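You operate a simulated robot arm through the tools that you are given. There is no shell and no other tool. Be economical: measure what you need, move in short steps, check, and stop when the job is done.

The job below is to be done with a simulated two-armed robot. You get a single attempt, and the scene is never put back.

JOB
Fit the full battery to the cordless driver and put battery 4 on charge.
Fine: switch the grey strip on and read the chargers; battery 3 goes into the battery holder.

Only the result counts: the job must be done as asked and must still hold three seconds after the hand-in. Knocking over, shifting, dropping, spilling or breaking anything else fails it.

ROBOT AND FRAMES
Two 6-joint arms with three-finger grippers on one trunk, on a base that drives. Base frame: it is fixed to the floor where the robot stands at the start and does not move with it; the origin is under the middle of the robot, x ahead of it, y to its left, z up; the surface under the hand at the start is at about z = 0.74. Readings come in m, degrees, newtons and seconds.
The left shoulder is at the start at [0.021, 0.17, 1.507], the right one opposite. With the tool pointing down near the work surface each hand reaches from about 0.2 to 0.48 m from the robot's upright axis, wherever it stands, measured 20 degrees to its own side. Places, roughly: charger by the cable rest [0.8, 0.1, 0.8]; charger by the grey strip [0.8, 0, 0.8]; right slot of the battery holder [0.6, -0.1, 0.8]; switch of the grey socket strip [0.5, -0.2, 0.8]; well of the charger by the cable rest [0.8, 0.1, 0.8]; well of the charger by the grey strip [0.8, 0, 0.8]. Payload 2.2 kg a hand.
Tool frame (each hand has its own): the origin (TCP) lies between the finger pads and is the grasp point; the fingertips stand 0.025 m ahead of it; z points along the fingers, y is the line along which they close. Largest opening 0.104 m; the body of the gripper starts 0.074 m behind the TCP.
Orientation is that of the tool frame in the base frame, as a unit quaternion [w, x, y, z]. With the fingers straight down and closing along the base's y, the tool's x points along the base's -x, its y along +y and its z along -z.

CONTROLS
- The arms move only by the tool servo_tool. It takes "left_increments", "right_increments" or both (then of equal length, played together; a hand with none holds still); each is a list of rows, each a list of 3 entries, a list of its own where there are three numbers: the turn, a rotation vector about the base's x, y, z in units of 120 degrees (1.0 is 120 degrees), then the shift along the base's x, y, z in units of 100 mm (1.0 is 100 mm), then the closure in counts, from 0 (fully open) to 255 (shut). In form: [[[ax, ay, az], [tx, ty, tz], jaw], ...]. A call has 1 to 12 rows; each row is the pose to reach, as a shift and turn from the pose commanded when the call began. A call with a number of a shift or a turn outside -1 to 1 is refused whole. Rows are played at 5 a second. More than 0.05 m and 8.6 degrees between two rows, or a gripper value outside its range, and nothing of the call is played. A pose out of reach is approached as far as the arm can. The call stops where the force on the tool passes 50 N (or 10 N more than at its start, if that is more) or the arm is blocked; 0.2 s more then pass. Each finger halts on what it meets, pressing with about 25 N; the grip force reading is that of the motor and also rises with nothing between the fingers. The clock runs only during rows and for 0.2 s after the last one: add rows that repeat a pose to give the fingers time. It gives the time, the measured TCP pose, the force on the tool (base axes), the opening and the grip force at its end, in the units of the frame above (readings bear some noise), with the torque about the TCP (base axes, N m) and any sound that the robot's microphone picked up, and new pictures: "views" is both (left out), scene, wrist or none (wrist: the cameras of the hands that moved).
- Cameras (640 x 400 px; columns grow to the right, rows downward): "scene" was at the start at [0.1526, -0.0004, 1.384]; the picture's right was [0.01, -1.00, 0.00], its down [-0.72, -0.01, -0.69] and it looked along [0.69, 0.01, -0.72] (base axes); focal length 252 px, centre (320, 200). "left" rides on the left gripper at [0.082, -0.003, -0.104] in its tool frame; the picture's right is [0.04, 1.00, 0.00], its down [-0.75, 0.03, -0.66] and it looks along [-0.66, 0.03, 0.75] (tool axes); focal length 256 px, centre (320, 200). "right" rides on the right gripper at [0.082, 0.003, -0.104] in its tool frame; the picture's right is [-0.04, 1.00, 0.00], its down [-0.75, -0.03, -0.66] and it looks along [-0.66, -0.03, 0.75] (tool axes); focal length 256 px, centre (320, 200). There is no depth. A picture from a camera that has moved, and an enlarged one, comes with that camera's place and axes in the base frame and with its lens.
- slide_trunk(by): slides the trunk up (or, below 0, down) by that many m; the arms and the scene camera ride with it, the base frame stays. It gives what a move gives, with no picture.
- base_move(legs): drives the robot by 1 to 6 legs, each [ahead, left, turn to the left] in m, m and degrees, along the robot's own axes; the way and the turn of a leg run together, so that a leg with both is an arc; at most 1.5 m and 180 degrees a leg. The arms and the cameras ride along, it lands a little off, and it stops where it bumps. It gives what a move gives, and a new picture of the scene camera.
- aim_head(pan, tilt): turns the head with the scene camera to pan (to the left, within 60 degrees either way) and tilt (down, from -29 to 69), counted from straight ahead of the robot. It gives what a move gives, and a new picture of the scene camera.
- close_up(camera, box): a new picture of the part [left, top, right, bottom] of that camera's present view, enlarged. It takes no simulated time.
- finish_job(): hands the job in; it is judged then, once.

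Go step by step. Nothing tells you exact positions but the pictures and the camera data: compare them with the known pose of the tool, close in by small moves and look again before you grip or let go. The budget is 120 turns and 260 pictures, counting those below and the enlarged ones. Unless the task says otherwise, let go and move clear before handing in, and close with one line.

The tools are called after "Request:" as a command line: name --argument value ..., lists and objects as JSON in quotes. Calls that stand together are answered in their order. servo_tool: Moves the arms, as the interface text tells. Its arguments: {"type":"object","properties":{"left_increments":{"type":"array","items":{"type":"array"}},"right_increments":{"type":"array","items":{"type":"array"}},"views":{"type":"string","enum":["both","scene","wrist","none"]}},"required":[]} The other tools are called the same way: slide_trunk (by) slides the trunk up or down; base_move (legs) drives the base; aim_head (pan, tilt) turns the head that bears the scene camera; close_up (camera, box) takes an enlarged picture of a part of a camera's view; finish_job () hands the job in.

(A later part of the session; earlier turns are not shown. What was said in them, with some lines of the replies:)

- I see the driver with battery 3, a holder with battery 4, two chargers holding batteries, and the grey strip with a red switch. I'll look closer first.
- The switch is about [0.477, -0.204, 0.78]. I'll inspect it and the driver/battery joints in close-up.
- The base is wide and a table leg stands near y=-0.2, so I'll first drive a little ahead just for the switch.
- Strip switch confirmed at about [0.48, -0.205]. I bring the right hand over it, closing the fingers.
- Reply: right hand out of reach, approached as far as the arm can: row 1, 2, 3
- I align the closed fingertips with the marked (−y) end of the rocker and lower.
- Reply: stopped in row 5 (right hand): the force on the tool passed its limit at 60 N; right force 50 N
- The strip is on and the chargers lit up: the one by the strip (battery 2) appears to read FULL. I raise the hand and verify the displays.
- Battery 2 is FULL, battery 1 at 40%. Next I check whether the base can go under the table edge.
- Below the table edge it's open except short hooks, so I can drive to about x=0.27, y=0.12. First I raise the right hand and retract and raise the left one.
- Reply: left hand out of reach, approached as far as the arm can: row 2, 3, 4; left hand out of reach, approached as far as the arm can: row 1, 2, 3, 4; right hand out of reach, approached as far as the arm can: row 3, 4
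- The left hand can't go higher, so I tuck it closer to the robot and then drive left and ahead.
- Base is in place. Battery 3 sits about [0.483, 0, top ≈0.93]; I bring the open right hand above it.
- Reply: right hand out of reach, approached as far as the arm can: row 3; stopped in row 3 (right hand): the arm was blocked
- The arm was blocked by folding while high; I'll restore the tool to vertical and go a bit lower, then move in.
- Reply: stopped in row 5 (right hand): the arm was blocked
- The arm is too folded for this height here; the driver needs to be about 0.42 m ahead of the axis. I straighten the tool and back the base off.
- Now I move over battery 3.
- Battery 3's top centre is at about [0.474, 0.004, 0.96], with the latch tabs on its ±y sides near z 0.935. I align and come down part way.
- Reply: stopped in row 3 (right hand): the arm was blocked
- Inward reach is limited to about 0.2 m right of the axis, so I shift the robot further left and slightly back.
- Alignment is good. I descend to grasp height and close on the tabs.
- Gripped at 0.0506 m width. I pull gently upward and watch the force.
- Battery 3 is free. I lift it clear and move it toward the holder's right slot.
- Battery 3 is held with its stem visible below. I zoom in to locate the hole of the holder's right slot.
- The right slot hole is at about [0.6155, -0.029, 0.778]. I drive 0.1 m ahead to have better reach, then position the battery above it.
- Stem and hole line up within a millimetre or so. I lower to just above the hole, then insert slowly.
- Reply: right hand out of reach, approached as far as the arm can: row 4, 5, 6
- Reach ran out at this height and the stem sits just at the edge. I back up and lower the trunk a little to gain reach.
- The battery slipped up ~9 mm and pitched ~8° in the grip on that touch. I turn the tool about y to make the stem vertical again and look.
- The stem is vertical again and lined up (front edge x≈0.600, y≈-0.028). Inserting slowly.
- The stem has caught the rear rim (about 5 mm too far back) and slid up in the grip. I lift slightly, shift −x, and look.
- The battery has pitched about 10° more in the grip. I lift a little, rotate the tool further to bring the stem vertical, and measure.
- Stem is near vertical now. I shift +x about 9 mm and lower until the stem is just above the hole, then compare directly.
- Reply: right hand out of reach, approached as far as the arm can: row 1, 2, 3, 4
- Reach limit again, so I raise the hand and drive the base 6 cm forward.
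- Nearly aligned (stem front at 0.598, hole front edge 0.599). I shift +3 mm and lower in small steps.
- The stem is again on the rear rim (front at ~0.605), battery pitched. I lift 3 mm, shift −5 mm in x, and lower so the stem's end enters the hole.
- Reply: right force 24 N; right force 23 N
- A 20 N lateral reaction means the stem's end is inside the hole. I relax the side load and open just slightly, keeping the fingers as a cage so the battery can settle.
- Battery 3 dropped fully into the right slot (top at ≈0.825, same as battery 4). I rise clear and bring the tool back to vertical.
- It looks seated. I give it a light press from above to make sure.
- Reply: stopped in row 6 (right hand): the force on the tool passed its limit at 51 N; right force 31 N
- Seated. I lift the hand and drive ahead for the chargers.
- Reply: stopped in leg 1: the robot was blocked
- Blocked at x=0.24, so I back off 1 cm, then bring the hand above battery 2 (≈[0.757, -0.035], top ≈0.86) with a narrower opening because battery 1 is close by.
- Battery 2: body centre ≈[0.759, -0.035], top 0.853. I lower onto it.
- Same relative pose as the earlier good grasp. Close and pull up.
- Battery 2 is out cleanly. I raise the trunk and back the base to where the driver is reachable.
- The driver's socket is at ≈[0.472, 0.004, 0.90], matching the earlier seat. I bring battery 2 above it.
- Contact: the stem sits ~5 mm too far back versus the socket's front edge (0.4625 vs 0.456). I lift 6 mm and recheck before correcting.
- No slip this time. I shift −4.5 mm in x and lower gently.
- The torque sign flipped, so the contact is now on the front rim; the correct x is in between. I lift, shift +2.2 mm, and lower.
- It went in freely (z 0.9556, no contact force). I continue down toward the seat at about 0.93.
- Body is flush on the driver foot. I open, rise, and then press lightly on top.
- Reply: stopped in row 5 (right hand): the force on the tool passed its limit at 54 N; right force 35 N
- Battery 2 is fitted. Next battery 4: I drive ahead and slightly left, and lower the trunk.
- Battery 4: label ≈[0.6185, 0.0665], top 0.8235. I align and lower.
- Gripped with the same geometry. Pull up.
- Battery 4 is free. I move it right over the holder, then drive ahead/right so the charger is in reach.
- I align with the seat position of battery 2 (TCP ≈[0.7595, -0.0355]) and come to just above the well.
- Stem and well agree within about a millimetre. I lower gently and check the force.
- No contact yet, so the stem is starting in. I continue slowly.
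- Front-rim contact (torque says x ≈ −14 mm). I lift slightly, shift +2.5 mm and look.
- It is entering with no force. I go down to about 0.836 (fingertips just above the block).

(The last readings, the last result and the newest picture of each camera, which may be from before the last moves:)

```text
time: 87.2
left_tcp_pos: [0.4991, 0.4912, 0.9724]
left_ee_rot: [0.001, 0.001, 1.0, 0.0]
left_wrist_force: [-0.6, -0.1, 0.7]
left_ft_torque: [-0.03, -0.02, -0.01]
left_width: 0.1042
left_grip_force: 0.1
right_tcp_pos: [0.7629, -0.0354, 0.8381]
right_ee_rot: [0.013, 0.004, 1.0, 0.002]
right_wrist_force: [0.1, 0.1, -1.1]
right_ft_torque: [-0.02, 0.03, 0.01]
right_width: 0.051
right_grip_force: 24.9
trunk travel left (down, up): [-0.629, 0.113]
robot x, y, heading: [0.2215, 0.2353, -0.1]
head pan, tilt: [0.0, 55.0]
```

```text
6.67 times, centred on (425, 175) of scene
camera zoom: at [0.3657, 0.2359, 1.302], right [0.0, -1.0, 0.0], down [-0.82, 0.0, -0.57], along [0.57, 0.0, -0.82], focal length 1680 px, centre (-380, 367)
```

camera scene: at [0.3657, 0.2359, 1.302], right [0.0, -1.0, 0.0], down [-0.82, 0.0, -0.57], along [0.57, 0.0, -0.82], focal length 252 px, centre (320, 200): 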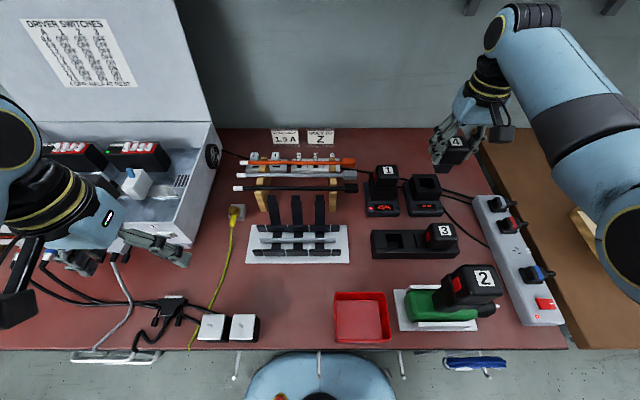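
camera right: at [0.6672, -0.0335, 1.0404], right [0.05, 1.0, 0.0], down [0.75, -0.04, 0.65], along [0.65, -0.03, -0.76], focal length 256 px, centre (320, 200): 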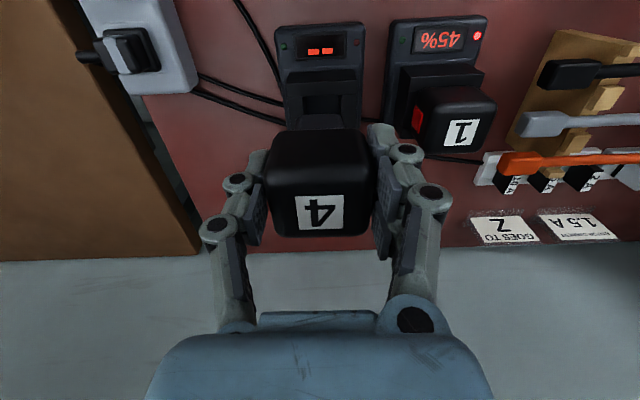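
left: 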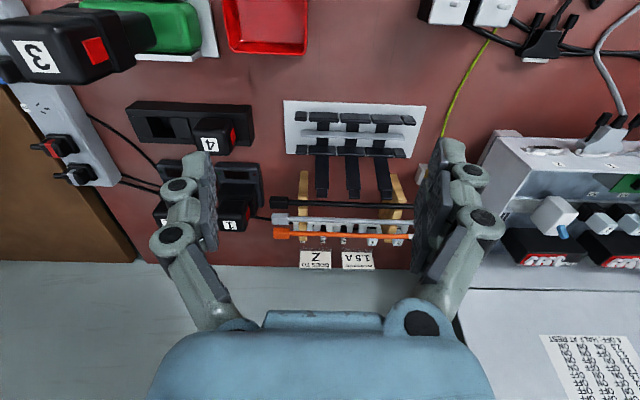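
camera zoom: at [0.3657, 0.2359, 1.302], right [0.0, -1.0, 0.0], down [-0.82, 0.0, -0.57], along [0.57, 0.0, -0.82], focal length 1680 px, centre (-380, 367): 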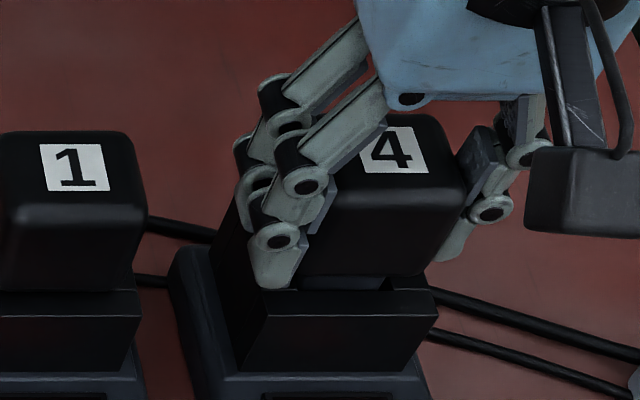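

Almost in, no contact force. I open slightly so it drops home, keep the fingers as a cage, and look.

Request:
servo_tool --right_increments '[[[0, 0, 0], [0, 0, 0], 118], [[0, 0, 0], [0, 0, 0], 108], [[0, 0, 0], [0, 0, 0], 108], [[0, 0, 0], [0, 0, 0], 108]]' --views "wrist"

Request:
close_up --camera "scene" --box '[395, 145, 455, 205]'

```text
time: 88.2
left_tcp_pos: [0.4992, 0.491, 0.9716]
left_ee_rot: [0.001, 0.002, 1.0, -0.001]
left_wrist_force: [0.1, 0.3, 0.5]
left_ft_torque: [0.03, -0.01, 0.02]
left_width: 0.1039
left_grip_force: 0.1
right_tcp_pos: [0.7626, -0.0338, 0.8372]
right_ee_rot: [0.013, 0.004, 1.0, 0.001]
right_wrist_force: [0.2, -0.2, 0.9]
right_ft_torque: [0.02, 0.02, -0.01]
right_width: 0.0598
right_grip_force: 0.0
trunk travel left (down, up): [-0.629, 0.113]
robot x, y, heading: [0.2201, 0.2377, 0.2]
head pan, tilt: [0.0, 55.0]
camera right: at [0.6777, -0.0308, 0.9401], right [0.05, 1.0, 0.0], down [0.74, -0.04, 0.68], along [0.67, -0.03, -0.74], focal length 256 px, centre (320, 200)
```

right: 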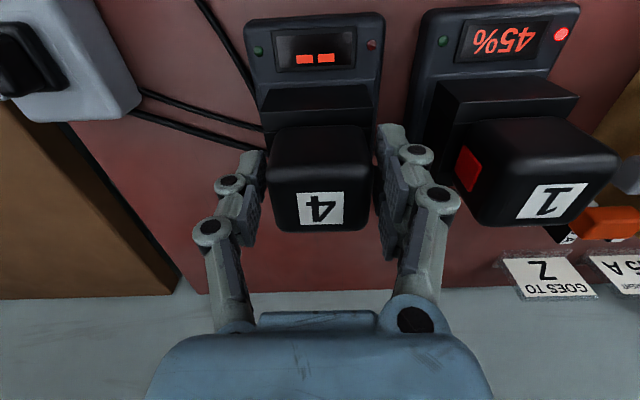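

```text
6.67 times, centred on (425, 175) of scene
camera zoom: at [0.3656, 0.236, 1.302], right [0.0, -1.0, 0.0], down [-0.82, 0.0, -0.57], along [0.57, 0.0, -0.82], focal length 1680 px, centre (-380, 367)
```

zoom: 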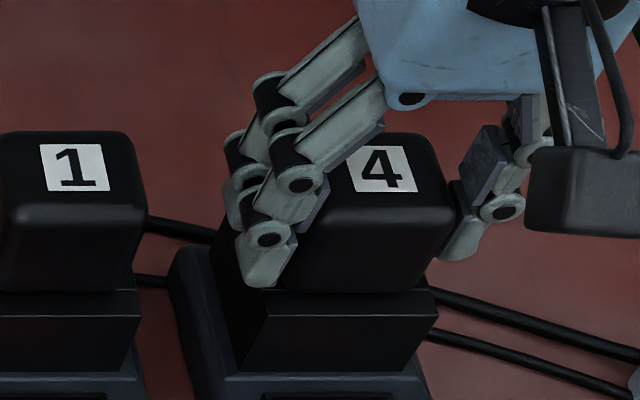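

Battery 4 dropped home. The display still shows "--", so I rise and press it down to make contact.

Request:
servo_tool --right_increments '[[[0, 0, 0], [0, 0, 0.3], 108], [[0, 0, 0], [0, 0, 0.6], 108], [[0, 0.013, 0], [-0.02, 0, 0.65], 255], [[0, 0.013, 0], [-0.02, 0, 0.65], 255], [[0, 0.013, 0], [-0.02, 0, 0.65], 255]]' --views "none"

Request:
servo_tool --right_increments '[[[0, 0, 0], [0, 0, -0.14], 255], [[0, 0, 0], [0, 0, -0.2], 255], [[0, 0, 0], [0, 0, -0.23], 255], [[0, 0, 0], [0, 0, -0.26], 255], [[0, 0, 0], [0, 0, -0.29], 255], [[0, 0, 0], [0, 0, -0.32], 255]]' --views "none"

Request:
close_up --camera "scene" --box '[360, 140, 460, 230]'

```text
time: 89.4
left_tcp_pos: [0.4992, 0.4924, 0.9734]
left_ee_rot: [0.001, 0.001, 1.0, 0.0]
left_wrist_force: [0.0, 0.7, -0.1]
left_ft_torque: [0.01, 0.02, 0.02]
left_width: 0.1038
left_grip_force: 0.0
right_tcp_pos: [0.7595, -0.0352, 0.9016]
right_ee_rot: [-0.001, 0.005, 1.0, 0.001]
right_wrist_force: [-0.4, -0.2, -0.1]
right_ft_torque: [0.01, 0.02, 0.01]
right_width: 0.0
right_grip_force: 25.1
trunk travel left (down, up): [-0.629, 0.113]
robot x, y, heading: [0.2204, 0.2331, -0.0]
head pan, tilt: [0.0, 55.0]
```

```text
time: 90.8
left_tcp_pos: [0.4959, 0.491, 0.9731]
left_ee_rot: [0.001, 0.001, 1.0, 0.0]
left_wrist_force: [0.2, -0.4, 0.0]
left_ft_torque: [0.01, -0.01, -0.01]
left_width: 0.1038
left_grip_force: 0.1
right_tcp_pos: [0.7601, -0.0345, 0.8738]
right_ee_rot: [0.003, 0.005, 1.0, -0.001]
right_wrist_force: [-4.5, -3.7, 31.3]
right_ft_torque: [-0.03, 0.17, 0.01]
right_width: 0.0057
right_grip_force: 25.0
trunk travel left (down, up): [-0.629, 0.113]
robot x, y, heading: [0.2193, 0.2371, -0.2]
head pan, tilt: [0.0, 55.0]
```

```text
4.44 times, centred on (410, 185) of scene
camera zoom: at [0.3627, 0.2366, 1.3028], right [0.0, -1.0, 0.0], down [-0.82, 0.0, -0.58], along [0.58, 0.0, -0.82], focal length 1120 px, centre (-80, 267)
```

zoom: 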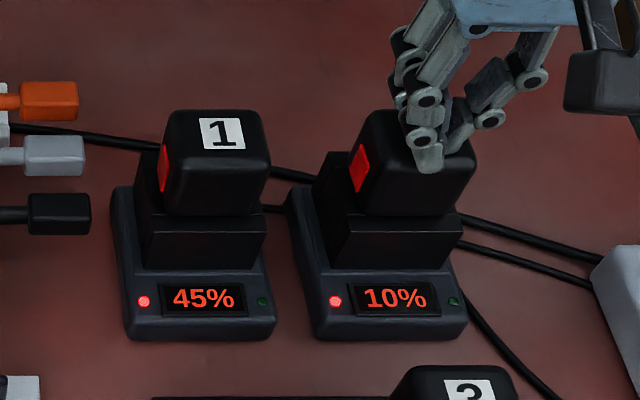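

Battery 4 is charging (10%). I lift the hand clear and check everything once more.

Request:
servo_tool --right_increments '[[[0, 0, 0], [0, 0, 0.3], 255], [[0, 0, 0], [0, 0, 0.7], 255], [[0, 0, 0], [-0.2, -0.3, 1.0], 255], [[0, 0, 0], [-0.3, -0.7, 1.0], 255], [[0, 0, 0], [-0.3, -1.0, 1.0], 255]]' --views "scene"

Request:
close_up --camera "scene" --box '[350, 140, 560, 350]'

Request:
close_up --camera "scene" --box '[360, 160, 460, 270]'

Request:
close_up --camera "scene" --box '[390, 250, 510, 345]'

```text
time: 92.0
left_tcp_pos: [0.4984, 0.4917, 0.9728]
left_ee_rot: [0.001, 0.001, 1.0, 0.001]
left_wrist_force: [0.0, -0.1, 0.2]
left_ft_torque: [0.01, 0.04, 0.0]
left_width: 0.1039
left_grip_force: 0.1
right_tcp_pos: [0.7306, -0.1332, 0.9707]
right_ee_rot: [-0.002, 0.003, 1.0, 0.002]
right_wrist_force: [-0.8, 0.2, -0.4]
right_ft_torque: [0.0, 0.04, 0.01]
right_width: 0.0
right_grip_force: 25.2
trunk travel left (down, up): [-0.629, 0.113]
robot x, y, heading: [0.2209, 0.2376, -0.0]
head pan, tilt: [0.0, 55.0]
camera scene: at [0.3657, 0.2353, 1.302], right [0.0, -1.0, 0.0], down [-0.82, 0.0, -0.57], along [0.57, 0.0, -0.82], focal length 252 px, centre (320, 200)
```

scene: 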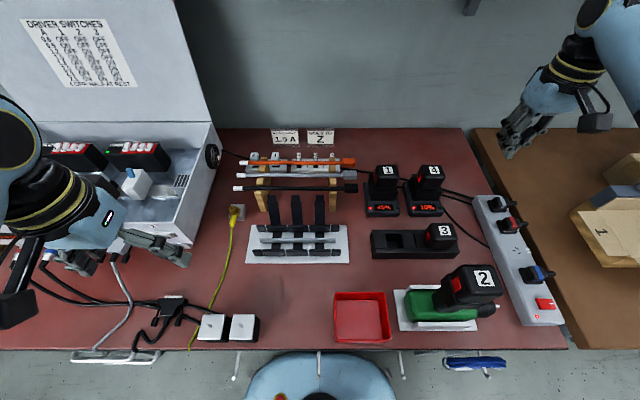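

```text
1.90 times, centred on (455, 245) of scene
camera zoom: at [0.3657, 0.2353, 1.302], right [0.0, -1.0, 0.0], down [-0.82, 0.0, -0.57], along [0.57, 0.0, -0.82], focal length 480 px, centre (63, 114)
```

zoom: 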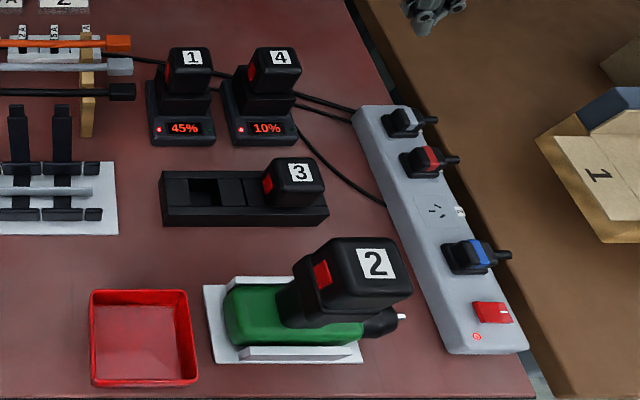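

```text
3.64 times, centred on (410, 215) of scene
camera zoom: at [0.3657, 0.2353, 1.302], right [0.0, -1.0, 0.0], down [-0.82, 0.0, -0.57], along [0.57, 0.0, -0.82], focal length 917 px, centre (-7, 146)
```

zoom: 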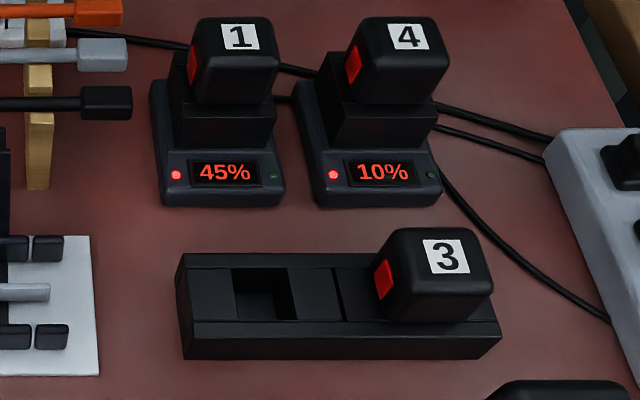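

```text
4.21 times, centred on (450, 298) of scene
camera zoom: at [0.3657, 0.2353, 1.302], right [0.0, -1.0, 0.0], down [-0.82, 0.0, -0.57], along [0.57, 0.0, -0.82], focal length 1061 px, centre (-227, -210)
```

zoom: 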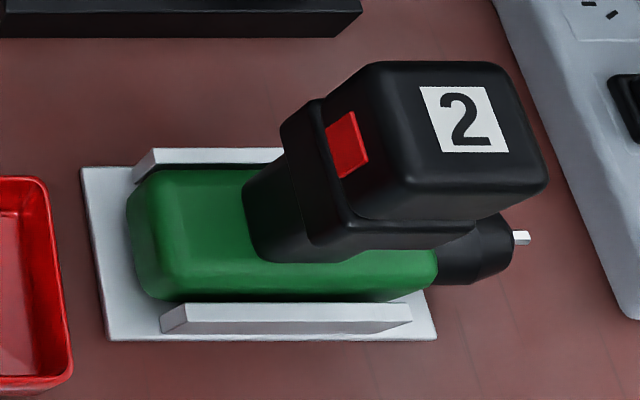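

The final state looks right: battery 2 (FULL) is flush on the driver, battery 4 is charging at 10%, and battery 3 is in the holder. The strip is on and both hands are clear, so I hand in.

Request:
finish_job

```text
The job is handed in.
```

Battery 2, which read FULL, is fitted to the driver; battery 4 is charging at 10% in the charger by the grey strip, battery 3 is in the holder's right slot, and the strip is on.
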